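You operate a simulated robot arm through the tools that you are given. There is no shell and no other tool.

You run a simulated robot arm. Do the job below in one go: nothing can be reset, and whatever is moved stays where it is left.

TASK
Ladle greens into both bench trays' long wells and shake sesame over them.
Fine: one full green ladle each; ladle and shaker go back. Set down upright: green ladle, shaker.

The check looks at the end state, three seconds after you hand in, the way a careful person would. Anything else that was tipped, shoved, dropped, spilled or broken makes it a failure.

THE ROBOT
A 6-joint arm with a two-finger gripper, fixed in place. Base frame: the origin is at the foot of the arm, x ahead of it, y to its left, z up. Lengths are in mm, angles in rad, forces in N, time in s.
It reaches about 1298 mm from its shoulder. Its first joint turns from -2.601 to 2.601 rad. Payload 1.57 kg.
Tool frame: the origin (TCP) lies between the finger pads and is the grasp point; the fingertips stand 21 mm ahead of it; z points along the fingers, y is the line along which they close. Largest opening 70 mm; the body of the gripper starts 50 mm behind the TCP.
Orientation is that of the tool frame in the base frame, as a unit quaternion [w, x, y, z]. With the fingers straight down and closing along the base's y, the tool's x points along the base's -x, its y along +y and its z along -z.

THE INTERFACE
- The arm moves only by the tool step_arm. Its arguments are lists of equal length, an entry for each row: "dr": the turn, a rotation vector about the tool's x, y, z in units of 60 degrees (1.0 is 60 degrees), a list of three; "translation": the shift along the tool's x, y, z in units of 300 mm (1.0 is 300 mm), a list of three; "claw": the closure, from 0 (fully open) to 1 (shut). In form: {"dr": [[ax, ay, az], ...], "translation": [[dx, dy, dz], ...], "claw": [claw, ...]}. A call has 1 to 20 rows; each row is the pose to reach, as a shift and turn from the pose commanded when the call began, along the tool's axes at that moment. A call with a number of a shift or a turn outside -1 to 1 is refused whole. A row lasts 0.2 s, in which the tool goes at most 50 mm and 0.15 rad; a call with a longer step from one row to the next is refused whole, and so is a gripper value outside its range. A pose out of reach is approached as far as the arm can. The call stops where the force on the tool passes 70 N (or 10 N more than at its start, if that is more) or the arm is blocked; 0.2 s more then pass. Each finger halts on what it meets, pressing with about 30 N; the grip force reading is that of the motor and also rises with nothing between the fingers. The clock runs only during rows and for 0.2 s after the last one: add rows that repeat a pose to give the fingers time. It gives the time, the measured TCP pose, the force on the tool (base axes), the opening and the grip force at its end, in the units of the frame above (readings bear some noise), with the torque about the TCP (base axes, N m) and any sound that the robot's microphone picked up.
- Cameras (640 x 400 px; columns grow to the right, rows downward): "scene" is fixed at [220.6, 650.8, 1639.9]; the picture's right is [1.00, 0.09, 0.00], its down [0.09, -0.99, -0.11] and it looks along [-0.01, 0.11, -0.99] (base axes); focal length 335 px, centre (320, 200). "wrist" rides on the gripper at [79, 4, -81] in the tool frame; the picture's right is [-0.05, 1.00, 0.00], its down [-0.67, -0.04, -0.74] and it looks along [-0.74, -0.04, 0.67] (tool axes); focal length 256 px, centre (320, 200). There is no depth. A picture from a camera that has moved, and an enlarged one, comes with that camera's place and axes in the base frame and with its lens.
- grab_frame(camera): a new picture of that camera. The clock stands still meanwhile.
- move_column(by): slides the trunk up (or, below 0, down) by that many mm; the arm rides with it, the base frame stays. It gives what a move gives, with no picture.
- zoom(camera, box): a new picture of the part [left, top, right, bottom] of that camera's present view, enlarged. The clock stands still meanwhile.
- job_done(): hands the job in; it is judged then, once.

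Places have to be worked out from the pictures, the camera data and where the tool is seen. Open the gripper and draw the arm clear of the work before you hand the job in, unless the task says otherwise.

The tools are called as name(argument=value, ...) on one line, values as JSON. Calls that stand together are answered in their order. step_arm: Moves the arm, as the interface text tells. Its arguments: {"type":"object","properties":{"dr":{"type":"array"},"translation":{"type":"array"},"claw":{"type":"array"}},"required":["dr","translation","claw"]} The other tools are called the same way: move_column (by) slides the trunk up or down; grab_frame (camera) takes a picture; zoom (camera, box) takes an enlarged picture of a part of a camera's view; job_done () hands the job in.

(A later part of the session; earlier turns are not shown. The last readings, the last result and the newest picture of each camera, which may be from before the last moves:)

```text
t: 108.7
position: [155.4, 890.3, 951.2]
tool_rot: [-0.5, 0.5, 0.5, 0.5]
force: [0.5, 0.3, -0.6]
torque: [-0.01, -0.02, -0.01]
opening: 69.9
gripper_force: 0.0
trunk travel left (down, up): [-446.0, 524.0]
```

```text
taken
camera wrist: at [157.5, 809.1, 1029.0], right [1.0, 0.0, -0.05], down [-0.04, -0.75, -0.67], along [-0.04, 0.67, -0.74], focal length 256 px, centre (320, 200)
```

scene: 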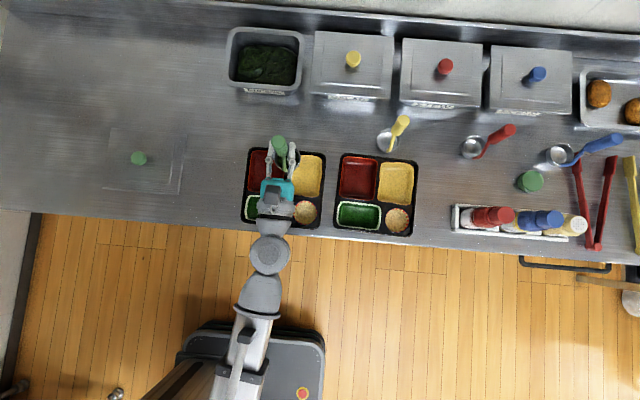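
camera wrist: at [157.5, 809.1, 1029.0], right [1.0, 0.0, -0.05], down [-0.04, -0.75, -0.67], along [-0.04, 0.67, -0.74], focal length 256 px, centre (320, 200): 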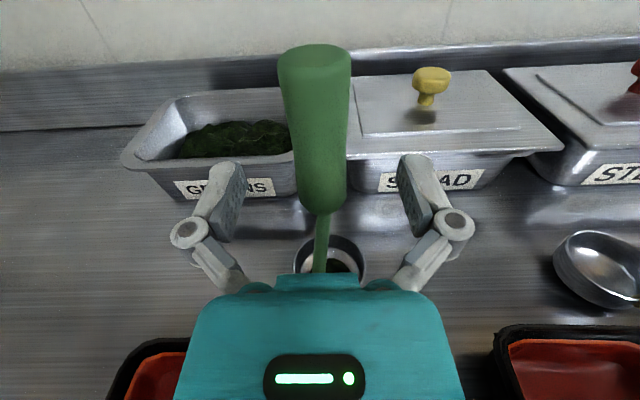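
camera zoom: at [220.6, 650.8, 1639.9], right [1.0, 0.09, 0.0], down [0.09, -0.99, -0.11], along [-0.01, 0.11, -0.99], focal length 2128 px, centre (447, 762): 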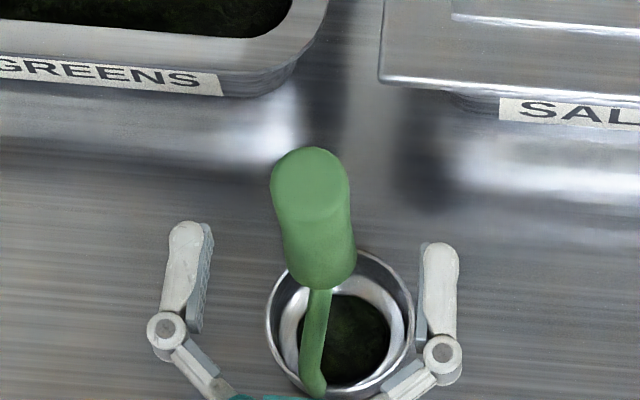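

The ladle stands upright on its own at its original place. Backing straight off.

step_arm(dr=[[0, 0, 0], [0, 0, 0], [0, 0, 0], [0, 0, 0], [0, 0, 0], [0, 0, 0], [0, 0, 0], [0, 0, 0]], translation=[[0, 0, -0.06], [0, 0, -0.16], [0, 0, -0.28], [0, 0, -0.42], [0, 0, -0.57], [0, 0, -0.72], [0, 0, -0.87], [0, 0, -1.0]], claw=[0, 0, 0, 0, 0, 0, 0, 0])

move_column(by=60)

grab_frame(camera="scene")

grab_frame(camera="wrist")

```text
t: 110.5
position: [168.5, 659.9, 950.8]
tool_rot: [-0.499, 0.5, 0.5, 0.5]
force: [0.7, 0.3, 0.1]
torque: [-0.04, 0.02, -0.01]
opening: 69.8
gripper_force: 0.0
out of reach, approached as far as the arm can: row 7, 8
trunk travel left (down, up): [-446.0, 524.0]
```

```text
t: 111.5
position: [166.9, 660.3, 1010.5]
tool_rot: [-0.499, 0.5, 0.501, 0.5]
force: [0.3, 0.5, -0.8]
torque: [0.0, -0.02, 0.02]
opening: 70.0
gripper_force: 0.0
trunk travel left (down, up): [-506.0, 464.0]
```

```text
taken
```

scene: 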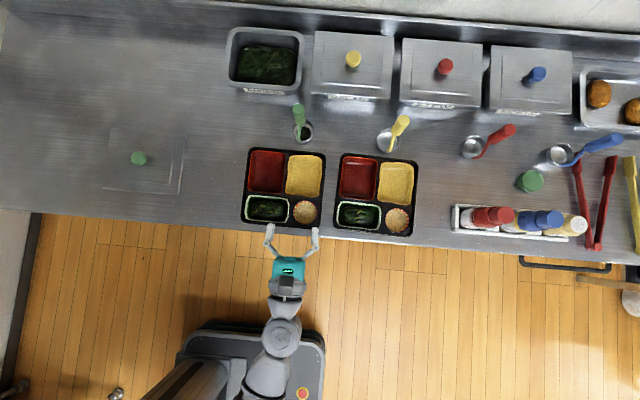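

```text
taken
camera wrist: at [171.3, 578.9, 1089.0], right [1.0, 0.0, -0.05], down [-0.04, -0.75, -0.67], along [-0.04, 0.67, -0.74], focal length 256 px, centre (320, 200)
```

wrist: 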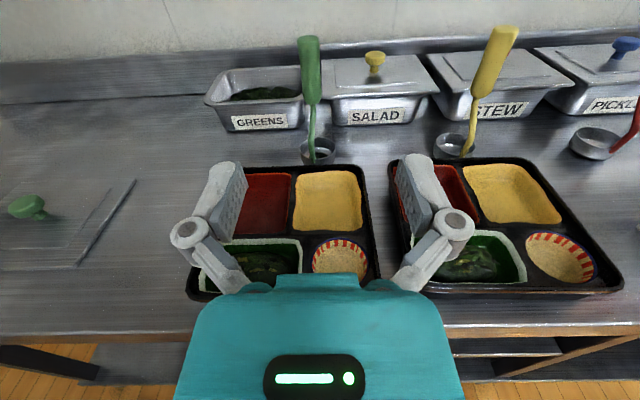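

All undisturbed. Now I'll move across toward the shaker rack, staying in front of it (y≈560).

step_arm(dr=[[0, 0, 0], [0, 0, 0], [0, 0, 0], [0, 0, 0], [0, 0, 0], [0, 0, 0], [0, 0, 0]], translation=[[0, 0.14, -0.03], [0, 0.28, -0.07], [0, 0.42, -0.12], [0, 0.56, -0.18], [0, 0.7, -0.24], [0, 0.84, -0.3], [0, 0.97, -0.34]], claw=[0, 0, 0, 0, 0, 0, 0])

step_arm(dr=[[0, 0, 0], [0, 0, 0], [0, 0, 0], [0, 0, 0], [0, 0, 0]], translation=[[0, 0.14, 0], [0, 0.28, -0.02], [0, 0.42, -0.04], [0, 0.56, -0.06], [0, 0.68, -0.08]], claw=[0, 0, 0, 0, 0])

grab_frame(camera="wrist")

grab_frame(camera="scene")

```text
t: 113.1
position: [461.3, 557.9, 1010.0]
tool_rot: [-0.498, 0.501, 0.501, 0.5]
force: [-1.7, -0.7, -0.6]
torque: [0.0, -0.02, 0.01]
opening: 70.1
gripper_force: 0.2
out of reach, approached as far as the arm can: row 4, 5
trunk travel left (down, up): [-506.0, 464.0]
```

```text
t: 114.3
position: [667.9, 534.4, 1009.7]
tool_rot: [-0.499, 0.501, 0.501, 0.5]
force: [-0.1, 0.6, 0.0]
torque: [-0.01, 0.03, -0.02]
opening: 70.1
gripper_force: 0.1
trunk travel left (down, up): [-506.0, 464.0]
```

```text
taken
camera wrist: at [670.0, 453.4, 1088.8], right [1.0, 0.0, -0.05], down [-0.04, -0.75, -0.66], along [-0.04, 0.67, -0.75], focal length 256 px, centre (320, 200)
```

wrist: 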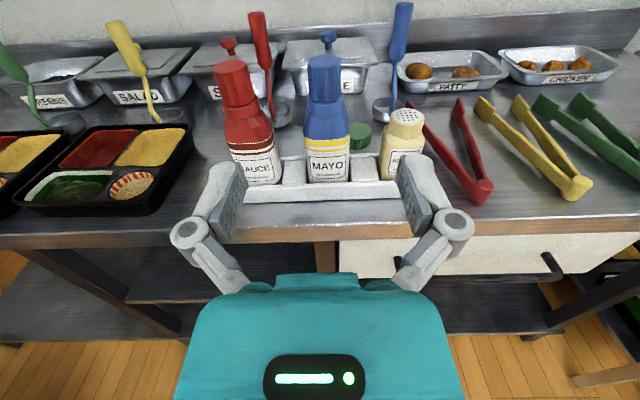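

```text
taken
```

scene: 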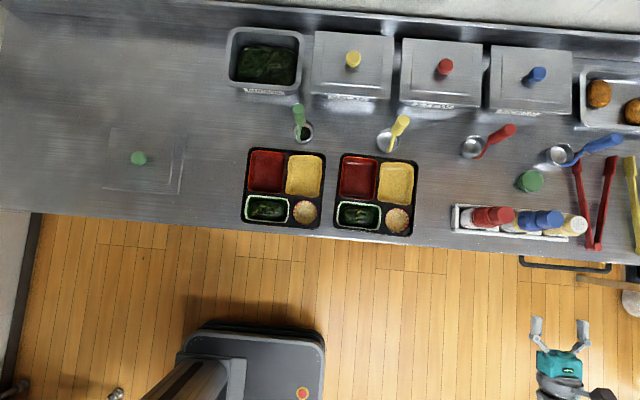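

zoom(camera="wrist", box=[210, 40, 450, 210])

zoom(camera="scene", box=[440, 160, 600, 260])

```text
2.35 times, centred on (330, 125) of wrist
camera zoom: at [670.0, 453.4, 1088.8], right [1.0, 0.0, -0.05], down [-0.04, -0.75, -0.66], along [-0.04, 0.67, -0.75], focal length 602 px, centre (296, 376)
```

zoom: 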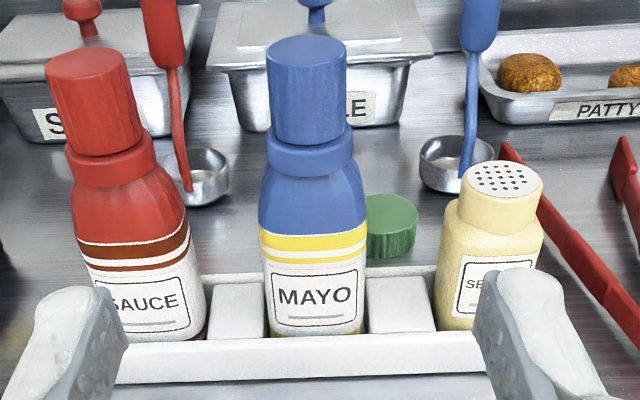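

```text
4.00 times, centred on (520, 210) of scene
camera zoom: at [220.6, 650.8, 1639.9], right [1.0, 0.09, 0.0], down [0.09, -0.99, -0.11], along [-0.01, 0.11, -0.99], focal length 1341 px, centre (-480, 160)
```

zoom: 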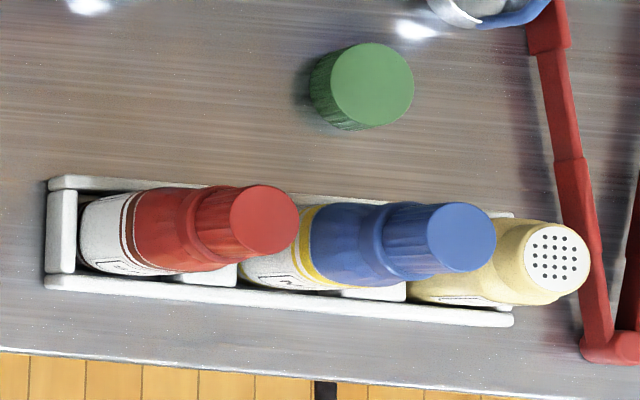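

The sesame shaker stands at about (765,726), its lid top z≈928, body ≈55 mm wide, rack rail top ≈844. I'll align in x, lower to z≈880 in front of the bench, and look again.

step_arm(dr=[[0, 0, 0], [0, 0, 0], [0, 0, 0]], translation=[[0, 0.12, 0], [0, 0.24, 0], [0, 0.323, 0]], claw=[0, 0, 0])

move_column(by=-100)

grab_frame(camera="wrist")

zoom(camera="wrist", box=[220, 20, 420, 160])

```text
t: 115.1
position: [760.0, 532.5, 1010.2]
tool_rot: [-0.499, 0.501, 0.5, 0.501]
force: [-0.7, 0.8, 0.2]
torque: [-0.01, -0.02, -0.02]
opening: 70.1
gripper_force: 0.1
trunk travel left (down, up): [-506.0, 464.0]
```

```text
t: 116.4
position: [760.1, 532.0, 911.5]
tool_rot: [-0.498, 0.501, 0.5, 0.501]
force: [-0.2, 0.8, 0.5]
torque: [0.01, -0.01, -0.03]
opening: 70.0
gripper_force: 0.1
trunk travel left (down, up): [-406.0, 564.0]
```

```text
taken
camera wrist: at [763.7, 452.1, 988.9], right [1.0, 0.0, -0.05], down [-0.04, -0.75, -0.67], along [-0.04, 0.67, -0.74], focal length 256 px, centre (320, 200)
```

wrist: 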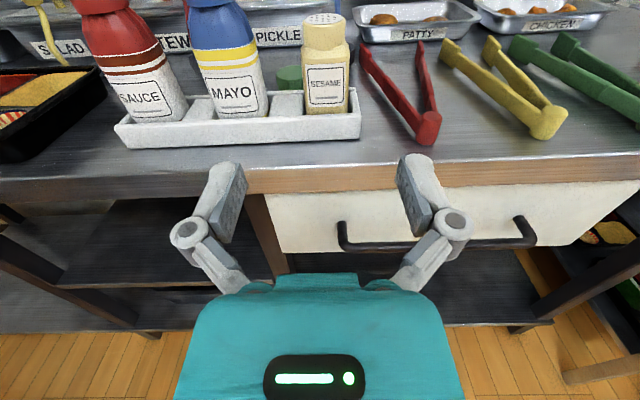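

```text
2.86 times, centred on (320, 90) of wrist
camera zoom: at [763.7, 452.1, 988.9], right [1.0, 0.0, -0.05], down [-0.04, -0.75, -0.67], along [-0.04, 0.67, -0.74], focal length 731 px, centre (320, 514)
```

zoom: 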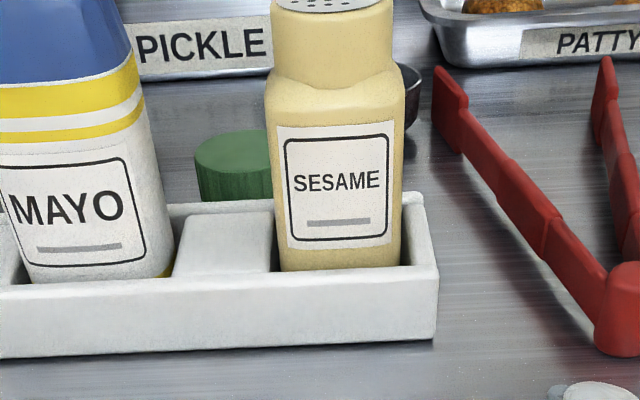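

The body is ≈44 mm wide, centred at x≈764, y≈720. I'll lower to z≈881, narrow the opening to ~58 mm, and approach in stages.

move_column(by=-30)

step_arm(dr=[[0, 0, 0], [0, 0, 0], [0, 0, 0], [0, 0, 0]], translation=[[0, 0.012, 0.1], [0, 0.012, 0.22], [0, 0.012, 0.34], [0, 0.012, 0.4]], claw=[0.1, 0.17, 0.17, 0.17])

grab_frame(camera="wrist")

zoom(camera="scene", box=[480, 170, 640, 270])

```text
t: 117.2
position: [760.3, 532.2, 880.2]
tool_rot: [-0.498, 0.501, 0.5, 0.501]
force: [-0.5, -0.1, -0.1]
torque: [-0.01, 0.03, 0.01]
opening: 69.9
gripper_force: 0.0
trunk travel left (down, up): [-376.0, 594.0]
```

```text
t: 118.2
position: [764.3, 653.2, 881.8]
tool_rot: [-0.499, 0.5, 0.5, 0.501]
force: [0.8, 0.6, -0.4]
torque: [0.05, -0.02, 0.02]
opening: 58.2
gripper_force: 0.1
trunk travel left (down, up): [-376.0, 594.0]
```

```text
taken
camera wrist: at [767.7, 572.5, 959.1], right [1.0, 0.0, -0.05], down [-0.04, -0.74, -0.67], along [-0.04, 0.67, -0.74], focal length 256 px, centre (320, 200)
```

wrist: 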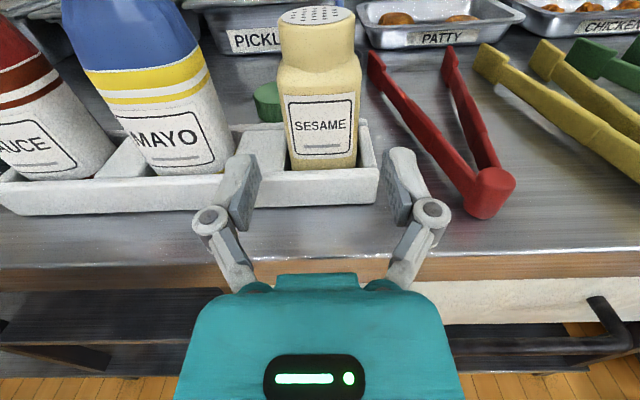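

```text
4.00 times, centred on (560, 220) of scene
camera zoom: at [220.6, 650.8, 1639.9], right [1.0, 0.09, 0.0], down [0.09, -0.99, -0.11], along [-0.01, 0.11, -0.99], focal length 1341 px, centre (-640, 120)
```

zoom: 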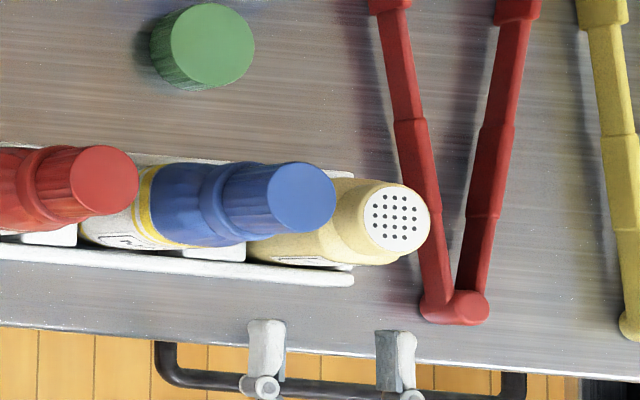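

Alignment looks good: shaker centred between the fingers, tongs clear. Advancing to y≈717 and then closing.

step_arm(dr=[[0, 0, 0], [0, 0, 0], [0, 0, 0]], translation=[[0, -0.003, 0.08], [0, -0.003, 0.16], [0, -0.003, 0.213]], claw=[0.17, 0.17, 0.17])

grab_frame(camera="wrist")

zoom(camera="scene", box=[480, 170, 640, 270])

```text
t: 119.0
position: [763.1, 718.1, 881.2]
tool_rot: [-0.498, 0.501, 0.5, 0.5]
force: [0.2, 0.0, 0.3]
torque: [-0.04, -0.01, -0.01]
opening: 58.2
gripper_force: 0.1
trunk travel left (down, up): [-376.0, 594.0]
```

```text
taken
camera wrist: at [766.1, 637.5, 958.8], right [1.0, 0.0, -0.05], down [-0.04, -0.75, -0.66], along [-0.04, 0.67, -0.75], focal length 256 px, centre (320, 200)
```

wrist: 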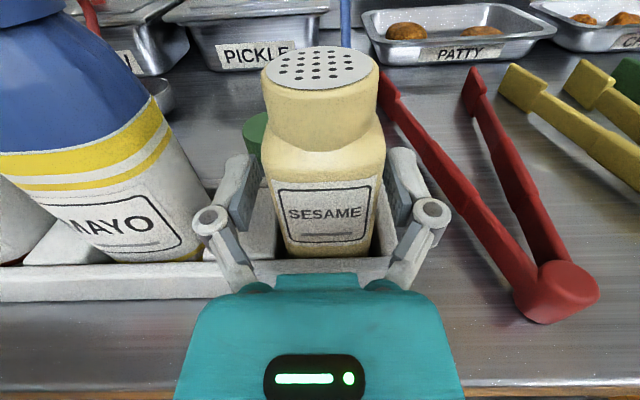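

```text
4.00 times, centred on (560, 220) of scene
camera zoom: at [220.6, 650.8, 1639.9], right [1.0, 0.09, 0.0], down [0.09, -0.99, -0.11], along [-0.01, 0.11, -0.99], focal length 1341 px, centre (-640, 120)
```

zoom: 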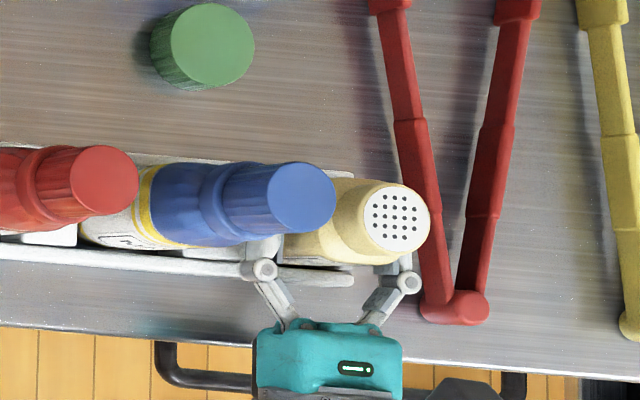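

Well positioned. Closing on the shaker body.

step_arm(dr=[[0, 0, 0], [0, 0, 0], [0, 0, 0], [0, 0, 0], [0, 0, 0]], translation=[[0, 0, 0], [0, 0, 0], [0, 0, 0], [0, 0, 0], [0, 0, 0]], claw=[0.25, 0.35, 0.5, 0.7, 1])

grab_frame(camera="wrist")

```text
t: 120.2
position: [763.3, 718.3, 880.1]
tool_rot: [-0.5, 0.5, 0.501, 0.5]
force: [2.0, 0.0, -0.1]
torque: [-0.02, 0.0, -0.04]
opening: 46.2
gripper_force: 29.7
trunk travel left (down, up): [-376.0, 594.0]
```

```text
taken
camera wrist: at [766.1, 637.1, 958.8], right [1.0, 0.0, -0.05], down [-0.04, -0.75, -0.66], along [-0.04, 0.67, -0.75], focal length 256 px, centre (320, 200)
```

wrist: 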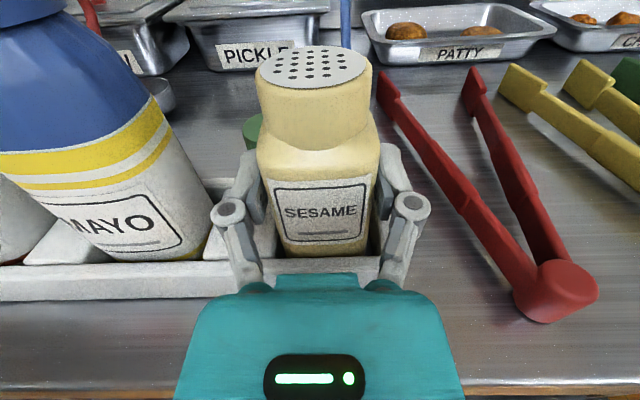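

Gripped at 46 mm, 30 N. Reference for return: (763.3, 718.3, 880.1), trunk down-travel −376. Lifting straight up 110 mm.

move_column(by=20)

move_column(by=90)

grab_frame(camera="wrist")

zoom(camera="scene", box=[440, 160, 640, 285])

```text
t: 120.8
position: [763.1, 718.0, 899.9]
tool_rot: [-0.499, 0.5, 0.5, 0.5]
force: [0.3, 0.0, -0.3]
torque: [0.01, 0.0, 0.0]
opening: 45.8
gripper_force: 30.1
trunk travel left (down, up): [-396.0, 574.0]
```

```text
t: 122.1
position: [763.5, 717.2, 990.2]
tool_rot: [-0.5, 0.5, 0.5, 0.5]
force: [-0.1, 0.0, -1.5]
torque: [0.01, -0.01, 0.01]
opening: 46.1
gripper_force: 30.3
trunk travel left (down, up): [-486.0, 484.0]
```

```text
taken
camera wrist: at [766.2, 637.3, 1068.6], right [1.0, 0.0, -0.05], down [-0.04, -0.75, -0.66], along [-0.04, 0.67, -0.75], focal length 256 px, centre (320, 200)
```

wrist: 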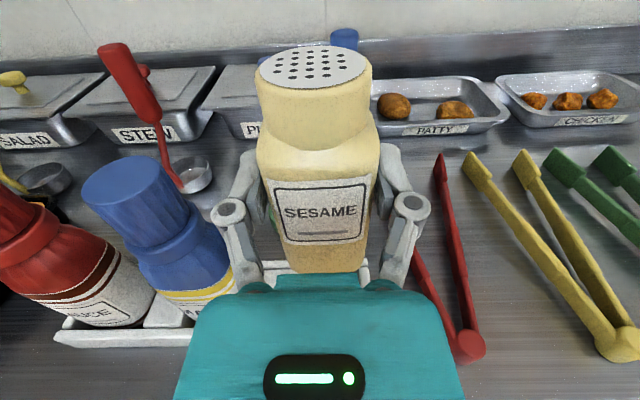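

```text
3.20 times, centred on (540, 222) of scene
camera zoom: at [220.6, 650.8, 1639.9], right [1.0, 0.09, 0.0], down [0.09, -0.99, -0.11], along [-0.01, 0.11, -0.99], focal length 1073 px, centre (-384, 128)
```

zoom: 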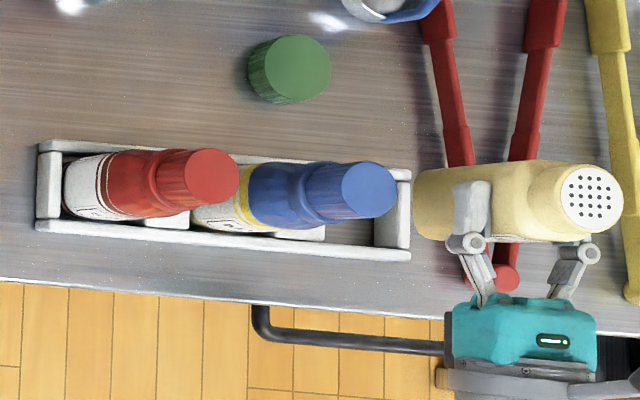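

Shaker lifted clear; the rest of the rack is undisturbed. Backing out in front of the rack, then moving left.

step_arm(dr=[[0, 0, 0], [0, 0, 0], [0, 0, 0], [0, 0, 0], [0, 0, 0], [0, 0, 0], [0, 0, 0], [0, 0, 0], [0, 0, 0], [0, 0, 0], [0, 0, 0], [0, 0, 0], [0, 0, 0]], translation=[[0, 0, -0.1], [0, 0, -0.22], [0, 0, -0.34], [0, 0, -0.45], [0, -0.05, -0.49], [0, -0.15, -0.49], [0, -0.28, -0.49], [0, -0.42, -0.49], [0, -0.56, -0.49], [0, -0.7, -0.49], [0, -0.82, -0.49], [0, -0.92, -0.49], [0, -0.98, -0.49]], claw=[1, 1, 1, 1, 1, 1, 1, 1, 1, 1, 1, 1, 1])

step_arm(dr=[[0, 0, 0], [0, 0, 0], [0, 0, 0], [0, 0, 0], [0, 0, 0], [0, 0, 0]], translation=[[0, -0.08, 0.06], [0, -0.19, 0.15], [0, -0.3, 0.24], [0, -0.41, 0.33], [0, -0.52, 0.42], [0, -0.6, 0.46]], claw=[1, 1, 1, 1, 1, 1])

zoom(camera="scene", box=[230, 130, 430, 255])

grab_frame(camera="wrist")

```text
t: 124.9
position: [471.1, 570.3, 991.9]
tool_rot: [-0.498, 0.5, 0.5, 0.501]
force: [0.7, 0.2, -1.6]
torque: [-0.02, -0.02, 0.02]
opening: 46.4
gripper_force: 30.0
trunk travel left (down, up): [-486.0, 484.0]
```

```text
t: 126.3
position: [286.7, 709.1, 990.5]
tool_rot: [-0.499, 0.501, 0.5, 0.5]
force: [0.4, 0.4, -1.1]
torque: [0.0, 0.0, -0.03]
opening: 45.9
gripper_force: 30.0
trunk travel left (down, up): [-486.0, 484.0]
```

```text
3.20 times, centred on (330, 192) of scene
camera zoom: at [220.6, 650.8, 1639.9], right [1.0, 0.09, 0.0], down [0.09, -0.99, -0.11], along [-0.01, 0.11, -0.99], focal length 1073 px, centre (288, 224)
```

zoom: 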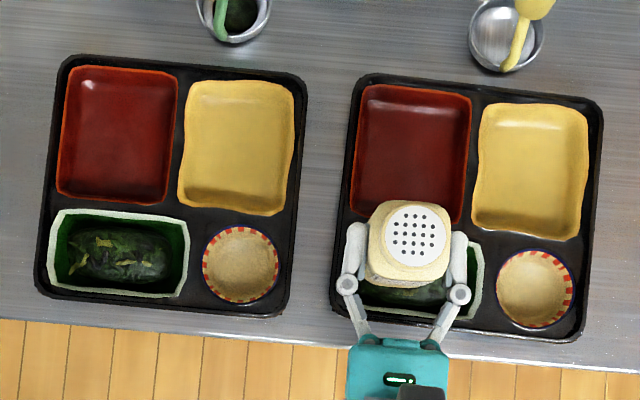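

```text
taken
camera wrist: at [289.4, 628.2, 1068.9], right [1.0, 0.0, -0.05], down [-0.04, -0.75, -0.67], along [-0.04, 0.67, -0.74], focal length 256 px, centre (320, 200)
```

wrist: 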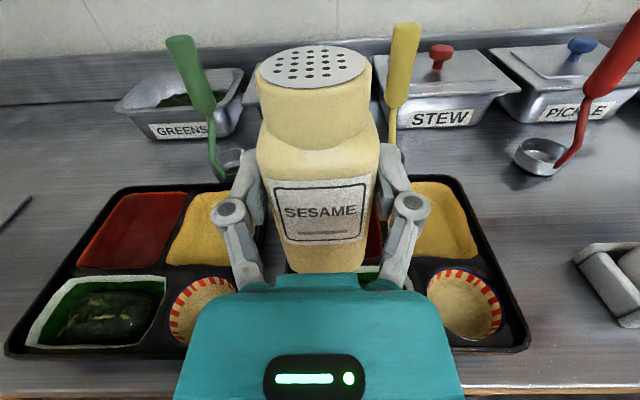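

The lid swings toward −x with a negative roll, so I'll offset the TCP to x≈342 so the lid ends over tray 2's well centre, then roll to −135°.

step_arm(dr=[[0, 0, 0], [0, 0, 0], [0, 0, -0.1], [0, 0, -0.22], [0, 0, -0.34], [0, 0, -0.46], [0, 0, -0.58], [0, 0, -0.7], [0, 0, -0.82], [0, 0, -0.94]], translation=[[0, 0.1, 0.01], [0, 0.185, 0.013], [0, 0.185, 0.013], [0, 0.185, 0.013], [0, 0.185, 0.013], [0, 0.185, 0.013], [0, 0.185, 0.013], [0, 0.185, 0.013], [0, 0.185, 0.013], [0, 0.185, 0.013]], claw=[1, 1, 1, 1, 1, 1, 1, 1, 1, 1])

zoom(camera="scene", box=[260, 130, 460, 255])

```text
t: 128.5
position: [344.6, 714.4, 990.4]
tool_rot: [-0.204, 0.204, 0.678, 0.676]
force: [0.6, 0.3, -0.2]
torque: [0.0, 0.02, 0.02]
opening: 46.2
gripper_force: 30.4
trunk travel left (down, up): [-486.0, 484.0]
```

```text
3.20 times, centred on (360, 192) of scene
camera zoom: at [220.6, 650.8, 1639.9], right [1.0, 0.09, 0.0], down [0.09, -0.99, -0.11], along [-0.01, 0.11, -0.99], focal length 1073 px, centre (192, 224)
```

zoom: 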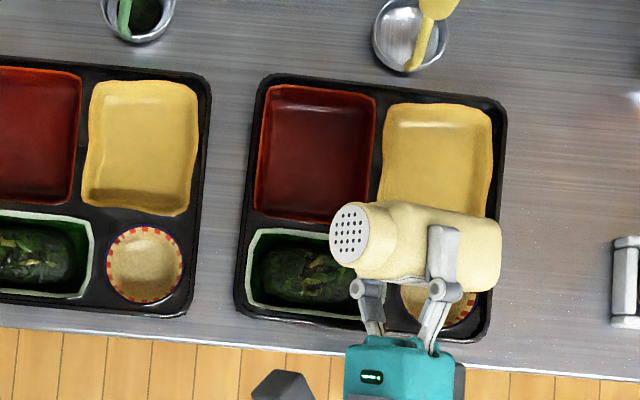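

At −56°, and the lid appears ~12 mm too far +y relative to the well; I'll shift −10 mm in y, lower 45 mm, and continue rolling.

move_column(by=-45)

step_arm(dr=[[0, 0, -0.12], [0, 0, -0.24], [0, 0, -0.36], [0, 0, -0.48], [0, 0, -0.6], [0, 0, -0.72], [0, 0, -0.84], [0, 0, -0.95]], translation=[[0, 0, -0.01], [0, 0, -0.02], [0, 0, -0.033], [0, 0, -0.033], [0, 0, -0.033], [0, 0, -0.033], [0, 0, -0.033], [0, 0, -0.033]], claw=[1, 1, 1, 1, 1, 1, 1, 1])

zoom(camera="scene", box=[260, 130, 460, 255])

grab_frame(camera="wrist")

```text
t: 129.4
position: [344.9, 713.2, 944.6]
tool_rot: [-0.203, 0.204, 0.678, 0.676]
force: [0.1, -0.7, -0.7]
torque: [-0.02, 0.03, 0.01]
opening: 46.0
gripper_force: 29.8
trunk travel left (down, up): [-441.0, 529.0]
```

```text
t: 131.2
position: [344.6, 703.9, 945.6]
tool_rot: [0.144, -0.145, 0.693, 0.692]
force: [0.3, 1.1, -0.4]
torque: [-0.04, 0.01, 0.03]
opening: 46.3
gripper_force: 29.8
trunk travel left (down, up): [-441.0, 529.0]
```

```text
3.20 times, centred on (360, 192) of scene
camera zoom: at [220.6, 650.8, 1639.9], right [1.0, 0.09, 0.0], down [0.09, -0.99, -0.11], along [-0.01, 0.11, -0.99], focal length 1073 px, centre (192, 224)
```

zoom: 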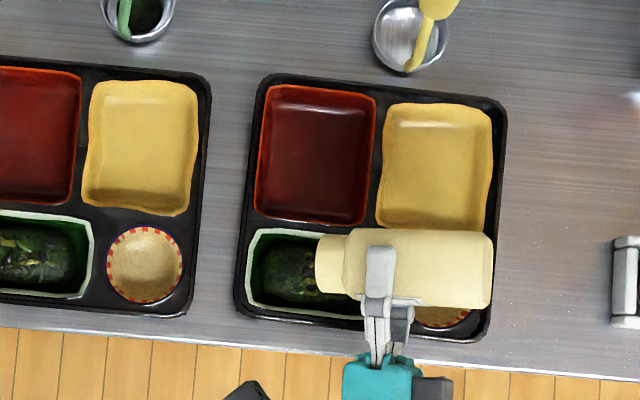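

```text
taken
camera wrist: at [269.3, 622.7, 916.5], right [-0.35, 0.0, 0.94], down [0.62, -0.75, 0.24], along [0.7, 0.67, 0.26], focal length 256 px, centre (320, 200)
```

wrist: 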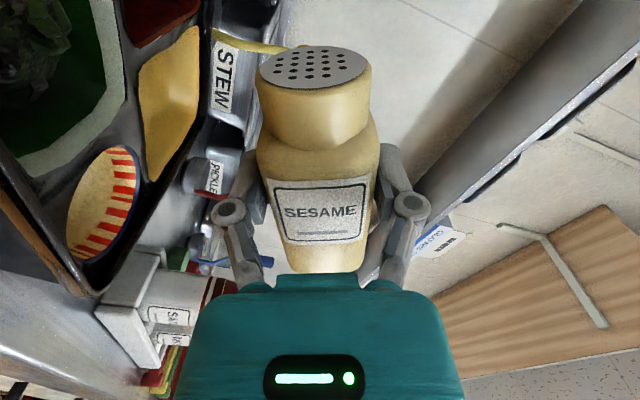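

The lid is over the middle of tray 2's well. Roll to −135° and then shake.

step_arm(dr=[[0, 0, -0.12], [0, 0, -0.24], [0, 0, -0.37], [0, 0, -0.37]], translation=[[0, 0, 0], [0, 0, 0], [0, 0, 0], [0, 0, 0]], claw=[1, 1, 1, 1])

zoom(camera="scene", box=[320, 185, 400, 235])

zoom(camera="wrist", box=[0, 0, 240, 200])

```text
t: 132.2
position: [343.5, 705.6, 945.1]
tool_rot: [0.276, -0.275, 0.653, 0.65]
force: [0.0, -0.5, -1.5]
torque: [-0.02, 0.03, 0.0]
opening: 46.2
gripper_force: 30.0
trunk travel left (down, up): [-441.0, 529.0]
```

```text
8.00 times, centred on (360, 210) of scene
camera zoom: at [220.6, 650.8, 1639.9], right [1.0, 0.09, 0.0], down [0.09, -0.99, -0.11], along [-0.01, 0.11, -0.99], focal length 2682 px, centre (0, 120)
```

zoom: 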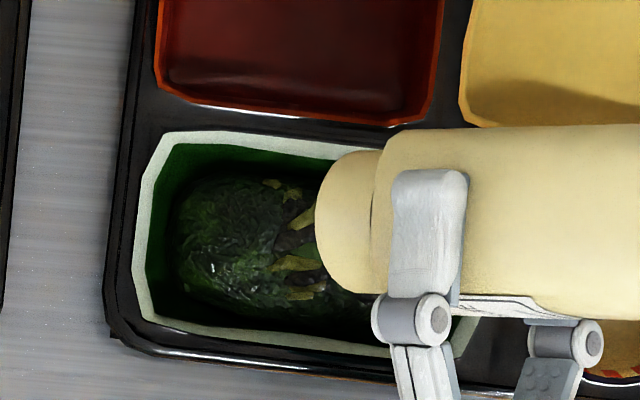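

```text
2.00 times, centred on (120, 100) of wrist
camera zoom: at [285.0, 623.5, 890.4], right [-0.68, 0.0, 0.73], down [0.49, -0.74, 0.46], along [0.55, 0.67, 0.5], focal length 512 px, centre (720, 400)
```

zoom: 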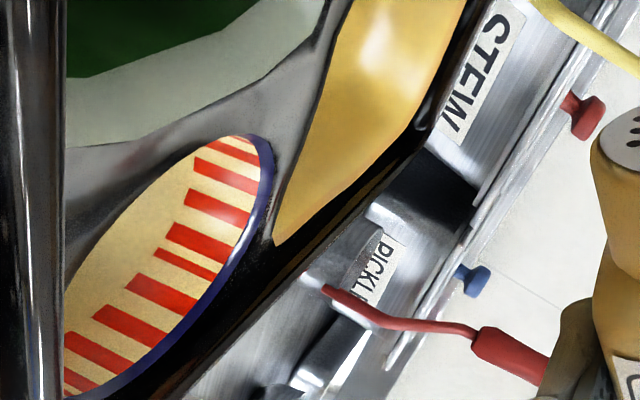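

No sesame has fallen just by inverting. I'll shake with short ±12 mm strokes along x.

step_arm(dr=[[0, 0, 0], [0, 0, 0], [0, 0, 0], [0, 0, 0], [0, 0, 0], [0, 0, 0]], translation=[[0.029, 0.028, 0], [-0.029, -0.028, 0], [0.029, 0.028, 0], [-0.029, -0.028, 0], [0.029, 0.028, 0], [0, 0, 0]], claw=[1, 1, 1, 1, 1, 1])

zoom(camera="scene", box=[320, 185, 400, 235])

```text
t: 133.6
position: [343.2, 704.6, 945.1]
tool_rot: [0.274, -0.274, 0.654, 0.65]
force: [0.6, 0.2, -0.4]
torque: [0.0, 0.04, -0.03]
opening: 46.0
gripper_force: 30.7
trunk travel left (down, up): [-441.0, 529.0]
```

```text
8.00 times, centred on (360, 210) of scene
camera zoom: at [220.6, 650.8, 1639.9], right [1.0, 0.09, 0.0], down [0.09, -0.99, -0.11], along [-0.01, 0.11, -0.99], focal length 2682 px, centre (0, 120)
```

zoom: 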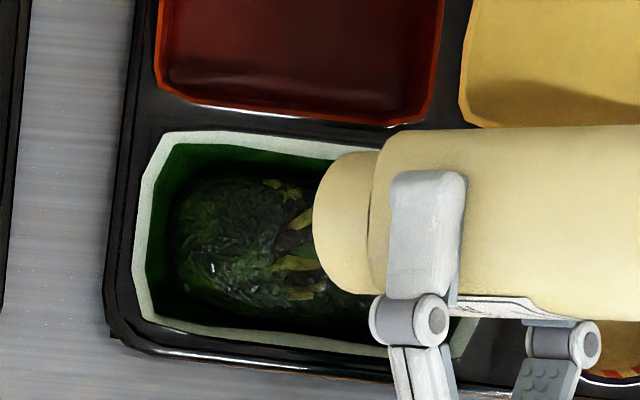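

No sesame visible yet in the exposed half. Trying vertical strokes with the trunk, then looking.

move_column(by=15)

move_column(by=-15)

move_column(by=15)

zoom(camera="scene", box=[320, 185, 400, 235])

grab_frame(camera="wrist")

```text
t: 134.2
position: [342.7, 704.4, 960.2]
tool_rot: [0.274, -0.275, 0.653, 0.65]
force: [0.0, 0.6, -0.4]
torque: [-0.01, -0.01, 0.04]
opening: 46.2
gripper_force: 30.2
trunk travel left (down, up): [-456.0, 514.0]
```

```text
t: 134.8
position: [344.6, 704.3, 944.4]
tool_rot: [0.274, -0.275, 0.653, 0.65]
force: [-0.3, -0.4, -1.0]
torque: [-0.02, 0.03, -0.02]
opening: 46.3
gripper_force: 29.6
trunk travel left (down, up): [-441.0, 529.0]
```

```text
t: 135.5
position: [344.5, 703.5, 958.8]
tool_rot: [0.275, -0.275, 0.654, 0.649]
force: [-0.2, 0.7, -0.8]
torque: [-0.01, 0.02, 0.0]
opening: 46.2
gripper_force: 30.3
trunk travel left (down, up): [-456.0, 514.0]
```

```text
8.00 times, centred on (360, 210) of scene
camera zoom: at [220.6, 650.8, 1639.9], right [1.0, 0.09, 0.0], down [0.09, -0.99, -0.11], along [-0.01, 0.11, -0.99], focal length 2682 px, centre (0, 120)
```

zoom: 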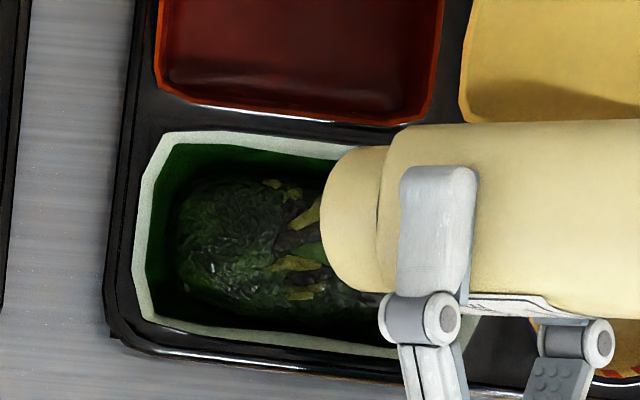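

```text
taken
camera wrist: at [284.6, 623.1, 905.5], right [-0.68, 0.0, 0.74], down [0.49, -0.74, 0.45], along [0.55, 0.67, 0.5], focal length 256 px, centre (320, 200)
```

wrist: 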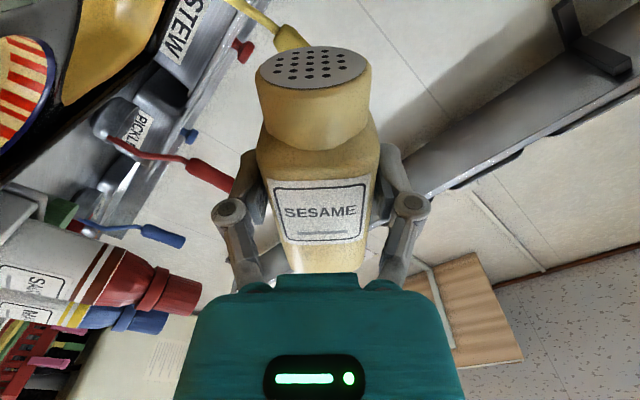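

Unclear under the lid. I'll invert further (−165°), keeping the lid over the well centre, raise slightly for camera clearance, and shake more strongly.

step_arm(dr=[[0, 0, -0.12], [0, 0, -0.24], [0, 0, -0.36], [0, 0, -0.5], [0, 0, -0.5]], translation=[[0.015, 0.014, 0], [0.03, 0.028, 0], [0.045, 0.042, 0], [0.058, 0.055, 0], [0.058, 0.055, 0]], claw=[1, 1, 1, 1, 1])

zoom(camera="scene", box=[320, 185, 400, 235])

```text
t: 136.7
position: [318.2, 703.6, 960.8]
tool_rot: [0.434, -0.435, 0.56, 0.556]
force: [0.8, 0.6, -0.8]
torque: [-0.03, -0.03, -0.01]
opening: 46.1
gripper_force: 29.9
trunk travel left (down, up): [-456.0, 514.0]
```

```text
8.00 times, centred on (360, 210) of scene
camera zoom: at [220.6, 650.8, 1639.9], right [1.0, 0.09, 0.0], down [0.09, -0.99, -0.11], along [-0.01, 0.11, -0.99], focal length 2682 px, centre (0, 120)
```

zoom: 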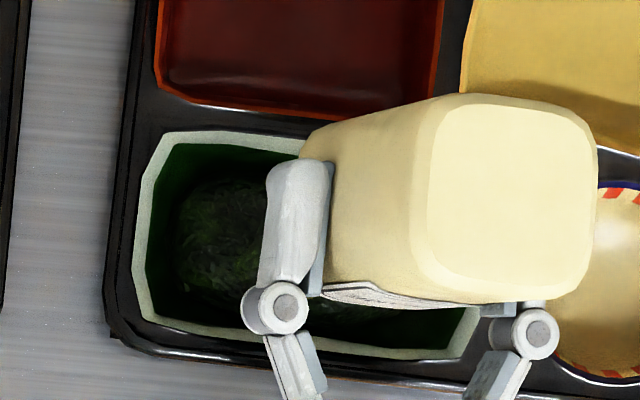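

Nearly fully inverted over the well. Shaking ±14 mm several strokes.

step_arm(dr=[[0, 0, 0], [0, 0, 0], [0, 0, 0], [0, 0, 0], [0, 0, 0], [0, 0, 0], [0, 0, 0], [0, 0, 0], [0, 0, 0]], translation=[[0.012, 0.045, 0], [-0.012, -0.045, 0], [0.012, 0.045, 0], [-0.012, -0.045, 0], [0.012, 0.045, 0], [-0.012, -0.045, 0], [0.012, 0.045, 0], [-0.012, -0.045, 0], [0, 0, 0]], claw=[1, 1, 1, 1, 1, 1, 1, 1, 1])

move_column(by=15)

move_column(by=-15)

zoom(camera="scene", box=[320, 185, 400, 235])

```text
t: 138.7
position: [319.0, 704.7, 959.2]
tool_rot: [0.433, -0.435, 0.561, 0.556]
force: [0.6, 0.1, 0.0]
torque: [-0.02, 0.02, 0.01]
opening: 46.3
gripper_force: 29.7
trunk travel left (down, up): [-456.0, 514.0]
```

```text
t: 139.3
position: [319.3, 705.0, 974.8]
tool_rot: [0.433, -0.435, 0.561, 0.556]
force: [0.4, 0.2, -1.2]
torque: [0.0, 0.02, -0.01]
opening: 46.1
gripper_force: 29.9
trunk travel left (down, up): [-471.0, 499.0]
```

```text
t: 139.9
position: [319.0, 705.3, 959.3]
tool_rot: [0.433, -0.435, 0.56, 0.557]
force: [-0.1, -0.1, -1.9]
torque: [0.02, -0.01, 0.01]
opening: 46.1
gripper_force: 30.1
trunk travel left (down, up): [-456.0, 514.0]
```

```text
8.00 times, centred on (360, 210) of scene
camera zoom: at [220.6, 650.8, 1639.9], right [1.0, 0.09, 0.0], down [0.09, -0.99, -0.11], along [-0.01, 0.11, -0.99], focal length 2682 px, centre (0, 120)
```

zoom: 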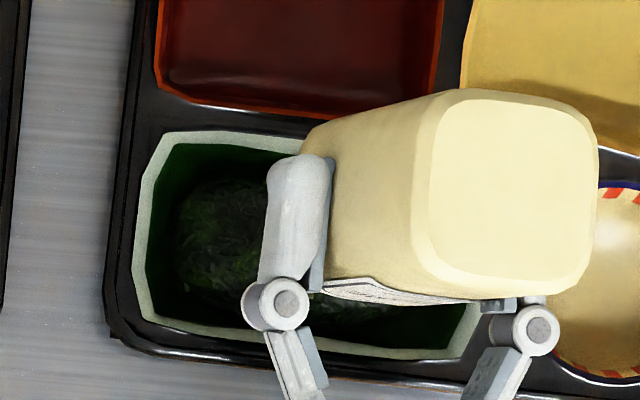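

I need to see underneath. I'll roll back to about −60° with the lid staying over the well, then shift aside and look.

step_arm(dr=[[0, 0, 0.12], [0, 0, 0.24], [0, 0, 0.36], [0, 0, 0.48], [0, 0, 0.6], [0, 0, 0.72], [0, 0, 0.84], [0, 0, 0.95]], translation=[[-0.004, -0.015, 0], [-0.008, -0.03, 0], [-0.012, -0.045, 0], [-0.016, -0.06, 0], [-0.02, -0.075, 0], [-0.022, -0.08, 0], [-0.022, -0.08, 0], [-0.022, -0.08, 0]], claw=[1, 1, 1, 1, 1, 1, 1, 1])

step_arm(dr=[[0, 0, 0.12], [0, 0, 0.24], [0, 0, 0.36], [0, 0, 0.48], [0, 0, 0.6], [0, 0, 0.72], [0, 0, 0.84]], translation=[[0, 0, 0], [0, 0, 0], [0, 0, 0], [0, 0, 0], [0, 0, 0], [0, 0, 0], [0, 0, 0]], claw=[1, 1, 1, 1, 1, 1, 1])

zoom(camera="scene", box=[320, 185, 400, 235])

grab_frame(camera="wrist")

```text
t: 141.7
position: [343.3, 705.2, 959.4]
tool_rot: [0.114, -0.114, 0.7, 0.695]
force: [1.0, -0.4, -2.2]
torque: [0.01, 0.04, -0.02]
opening: 46.3
gripper_force: 30.0
trunk travel left (down, up): [-456.0, 514.0]
```

```text
t: 143.3
position: [342.8, 704.7, 959.0]
tool_rot: [-0.193, 0.196, 0.681, 0.678]
force: [0.6, 0.2, -0.7]
torque: [0.0, 0.02, 0.03]
opening: 46.2
gripper_force: 29.3
trunk travel left (down, up): [-456.0, 514.0]
```

```text
8.00 times, centred on (360, 210) of scene
camera zoom: at [220.6, 650.8, 1639.9], right [1.0, 0.09, 0.0], down [0.09, -0.99, -0.11], along [-0.01, 0.11, -0.99], focal length 2682 px, centre (0, 120)
```

zoom: 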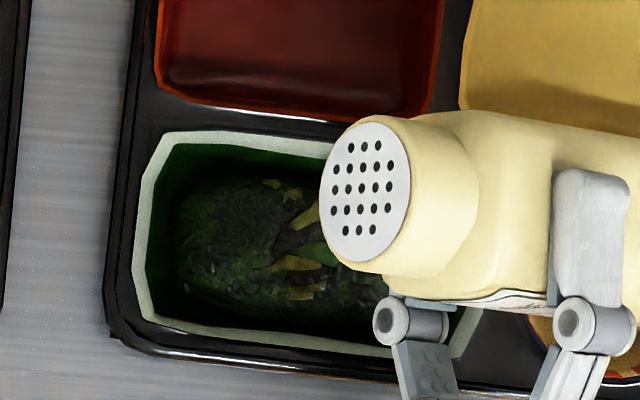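

```text
taken
camera wrist: at [277.5, 624.9, 1004.6], right [0.57, 0.0, 0.82], down [0.55, -0.75, -0.38], along [0.61, 0.66, -0.43], focal length 256 px, centre (320, 200)
```

wrist: 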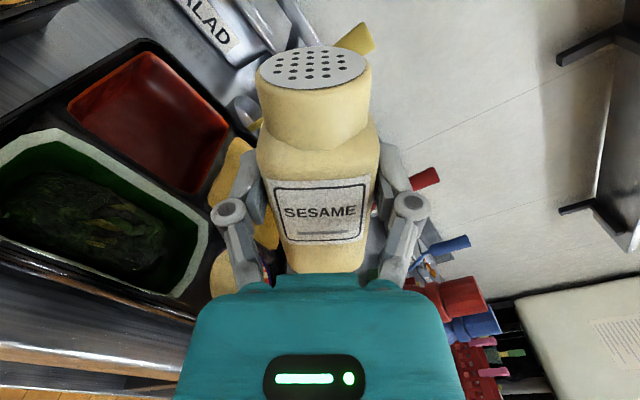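

zoom(camera="wrist", box=[0, 120, 220, 300])

zoom(camera="scene", box=[330, 196, 380, 232])

```text
2.22 times, centred on (110, 210) of wrist
camera zoom: at [277.5, 624.9, 1004.6], right [0.57, 0.0, 0.82], down [0.55, -0.75, -0.38], along [0.61, 0.66, -0.43], focal length 569 px, centre (787, 178)
```

zoom: 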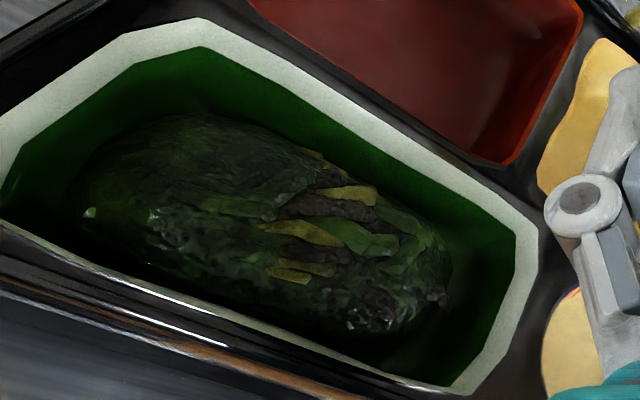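

```text
11.11 times, centred on (355, 214) of scene
camera zoom: at [220.6, 650.8, 1639.9], right [1.0, 0.09, 0.0], down [0.09, -0.99, -0.11], along [-0.01, 0.11, -0.99], focal length 3725 px, centre (-69, 44)
```

zoom: 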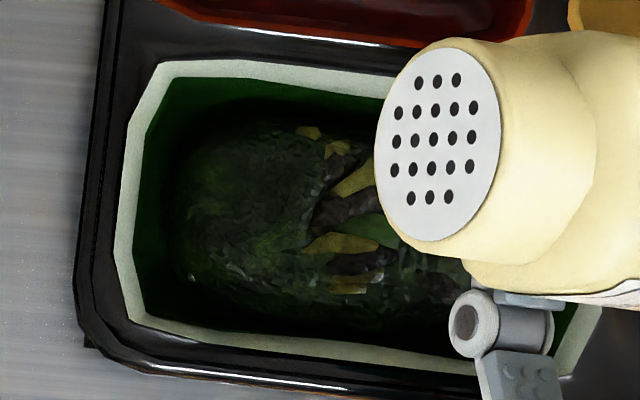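

No grains have come out, so stronger strokes are needed. Rolling back to −140° and shaking at near full speed along the shaker's axis direction.

step_arm(dr=[[0, 0, -0.13], [0, 0, -0.26], [0, 0, -0.39], [0, 0, -0.52], [0, 0, -0.65], [0, 0, -0.78], [0, 0, -0.9]], translation=[[0, 0, 0], [0, 0, 0], [0, 0, 0], [0, 0, 0], [0, 0, 0], [0, 0, 0], [0, 0, 0]], claw=[1, 1, 1, 1, 1, 1, 1])

step_arm(dr=[[0, 0, -0.12], [0, 0, -0.24], [0, 0, -0.36], [0, 0, -0.47]], translation=[[0, 0, 0], [0, 0, 0], [0, 0, 0], [0, 0, 0]], claw=[1, 1, 1, 1])

step_arm(dr=[[0, 0, 0], [0, 0, 0], [0, 0, 0], [0, 0, 0], [0, 0, 0], [0, 0, 0], [0, 0, 0], [0, 0, 0]], translation=[[0.045, 0.054, 0], [-0.045, -0.054, 0], [0.045, 0.054, 0], [-0.045, -0.054, 0], [0.045, 0.054, 0], [-0.045, -0.054, 0], [0.045, 0.054, 0], [0, 0, 0]], claw=[1, 1, 1, 1, 1, 1, 1, 1])

zoom(camera="scene", box=[320, 185, 400, 235])

```text
t: 144.9
position: [344.0, 703.9, 959.3]
tool_rot: [0.137, -0.137, 0.695, 0.692]
force: [-0.6, -0.1, -0.8]
torque: [0.0, -0.02, 0.0]
opening: 46.4
gripper_force: 29.7
trunk travel left (down, up): [-456.0, 514.0]
```

```text
t: 145.9
position: [343.7, 705.2, 959.2]
tool_rot: [0.303, -0.302, 0.642, 0.636]
force: [-0.5, -0.3, -1.0]
torque: [0.01, 0.02, 0.0]
opening: 46.1
gripper_force: 29.6
trunk travel left (down, up): [-456.0, 514.0]
```

```text
t: 147.7
position: [342.0, 704.8, 959.5]
tool_rot: [0.302, -0.302, 0.641, 0.638]
force: [-0.5, -1.0, -0.8]
torque: [0.01, 0.02, -0.01]
opening: 46.4
gripper_force: 29.6
trunk travel left (down, up): [-456.0, 514.0]
```

```text
8.00 times, centred on (360, 210) of scene
camera zoom: at [220.6, 650.8, 1639.9], right [1.0, 0.09, 0.0], down [0.09, -0.99, -0.11], along [-0.01, 0.11, -0.99], focal length 2682 px, centre (0, 120)
```

zoom: 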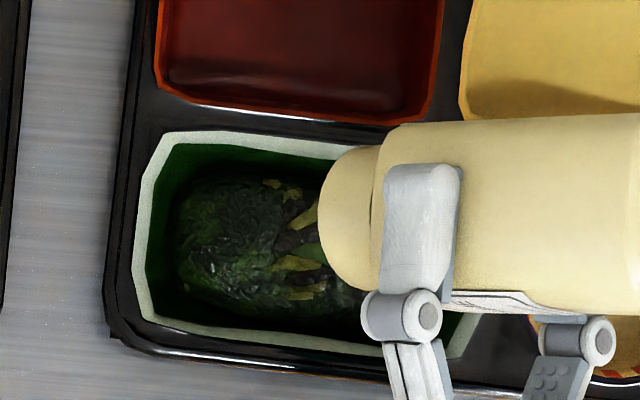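

Nothing visible yet. I'll go to about −165° again with the lid centred and use the largest, quickest strokes plus roll twists.

step_arm(dr=[[0, 0, -0.12], [0, 0, -0.24], [0, 0, -0.36], [0, 0, -0.45]], translation=[[0.015, 0.016, 0], [0.03, 0.032, 0], [0.045, 0.05, 0], [0.05, 0.06, 0]], claw=[1, 1, 1, 1])

step_arm(dr=[[0, 0, 0.07], [0, 0, -0.07], [0, 0, 0.07], [0, 0, -0.07], [0, 0, 0.07], [0, 0, -0.07], [0, 0, 0.07], [0, 0, -0.07], [0, 0, 0.07], [0, 0, 0]], translation=[[0.02, 0.075, 0], [-0.02, -0.075, 0], [0.02, 0.075, 0], [-0.02, -0.075, 0], [0.02, 0.075, 0], [-0.02, -0.075, 0], [0.02, 0.075, 0], [-0.02, -0.075, 0], [0.02, 0.075, 0], [0, 0, 0]], claw=[1, 1, 1, 1, 1, 1, 1, 1, 1, 1])

zoom(camera="scene", box=[320, 185, 400, 235])

```text
t: 148.7
position: [321.0, 704.0, 960.2]
tool_rot: [0.443, -0.443, 0.554, 0.548]
force: [0.1, 0.3, -0.6]
torque: [-0.03, 0.0, 0.02]
opening: 46.1
gripper_force: 29.8
trunk travel left (down, up): [-456.0, 514.0]
```

```text
t: 150.9
position: [319.5, 703.9, 959.9]
tool_rot: [0.441, -0.443, 0.554, 0.55]
force: [-0.4, 0.1, -0.8]
torque: [0.03, -0.02, -0.04]
opening: 46.4
gripper_force: 29.5
trunk travel left (down, up): [-456.0, 514.0]
```

```text
8.00 times, centred on (360, 210) of scene
camera zoom: at [220.6, 650.8, 1639.9], right [1.0, 0.09, 0.0], down [0.09, -0.99, -0.11], along [-0.01, 0.11, -0.99], focal length 2682 px, centre (0, 120)
```

zoom: 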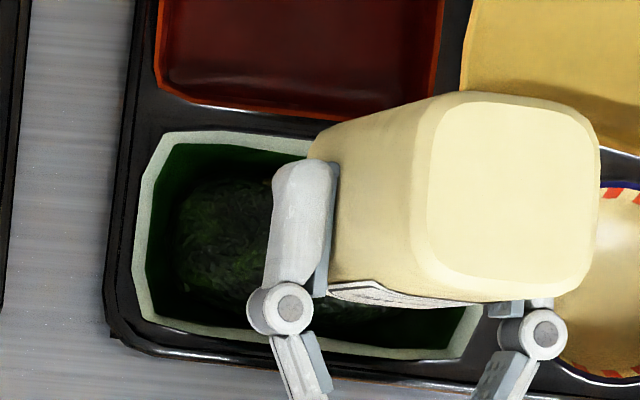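

No grains on the exposed part. I'll add vertical (along-axis) strokes by pitching the wrist ±4° (≈±13 mm up/down).

step_arm(dr=[[-0.018, -0.0645, 0], [0.018, 0.0645, 0], [-0.018, -0.0645, 0], [0.018, 0.0645, 0], [-0.018, -0.0645, 0], [0.018, 0.0645, 0], [-0.018, -0.0645, 0], [0.018, 0.0645, 0], [0, 0, 0]], translation=[[-0.0418, 0.0116, 0], [0.0418, -0.0116, 0], [-0.0418, 0.0116, 0], [0.0418, -0.0116, 0], [-0.0418, 0.0116, 0], [0.0418, -0.0116, 0], [-0.0418, 0.0116, 0], [0.0418, -0.0116, 0], [0, 0, 0]], claw=[1, 1, 1, 1, 1, 1, 1, 1, 1])

zoom(camera="scene", box=[320, 185, 400, 235])

grab_frame(camera="wrist")

```text
t: 152.9
position: [319.8, 704.8, 960.2]
tool_rot: [0.441, -0.443, 0.553, 0.55]
force: [-0.7, 0.2, 0.0]
torque: [-0.01, -0.03, -0.01]
opening: 46.3
gripper_force: 30.0
trunk travel left (down, up): [-456.0, 514.0]
```

```text
8.00 times, centred on (360, 210) of scene
camera zoom: at [220.6, 650.8, 1639.9], right [1.0, 0.09, 0.0], down [0.09, -0.99, -0.11], along [-0.01, 0.11, -0.99], focal length 2682 px, centre (0, 120)
```

zoom: 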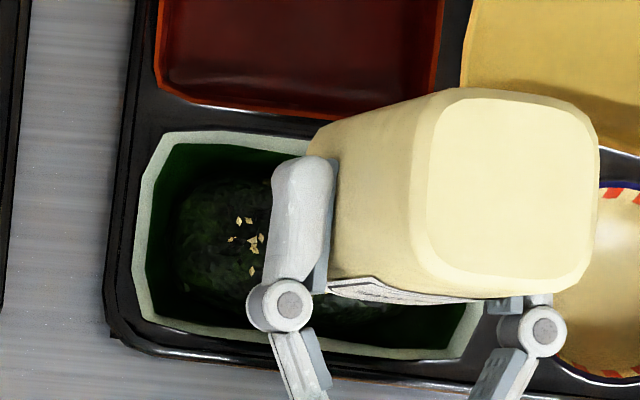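

```text
taken
camera wrist: at [297.8, 623.6, 882.6], right [-0.96, 0.0, 0.27], down [0.18, -0.74, 0.65], along [0.2, 0.67, 0.71], focal length 256 px, centre (320, 200)
```

wrist: 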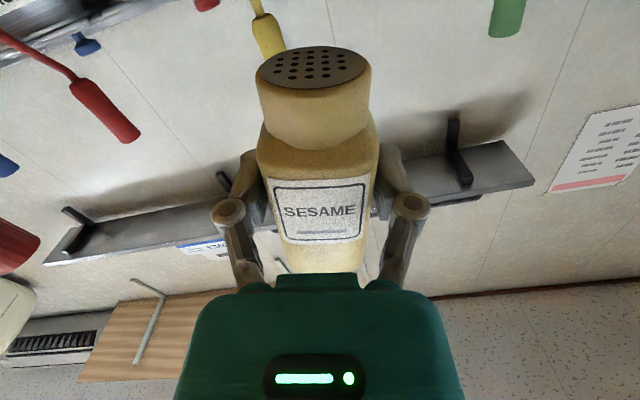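

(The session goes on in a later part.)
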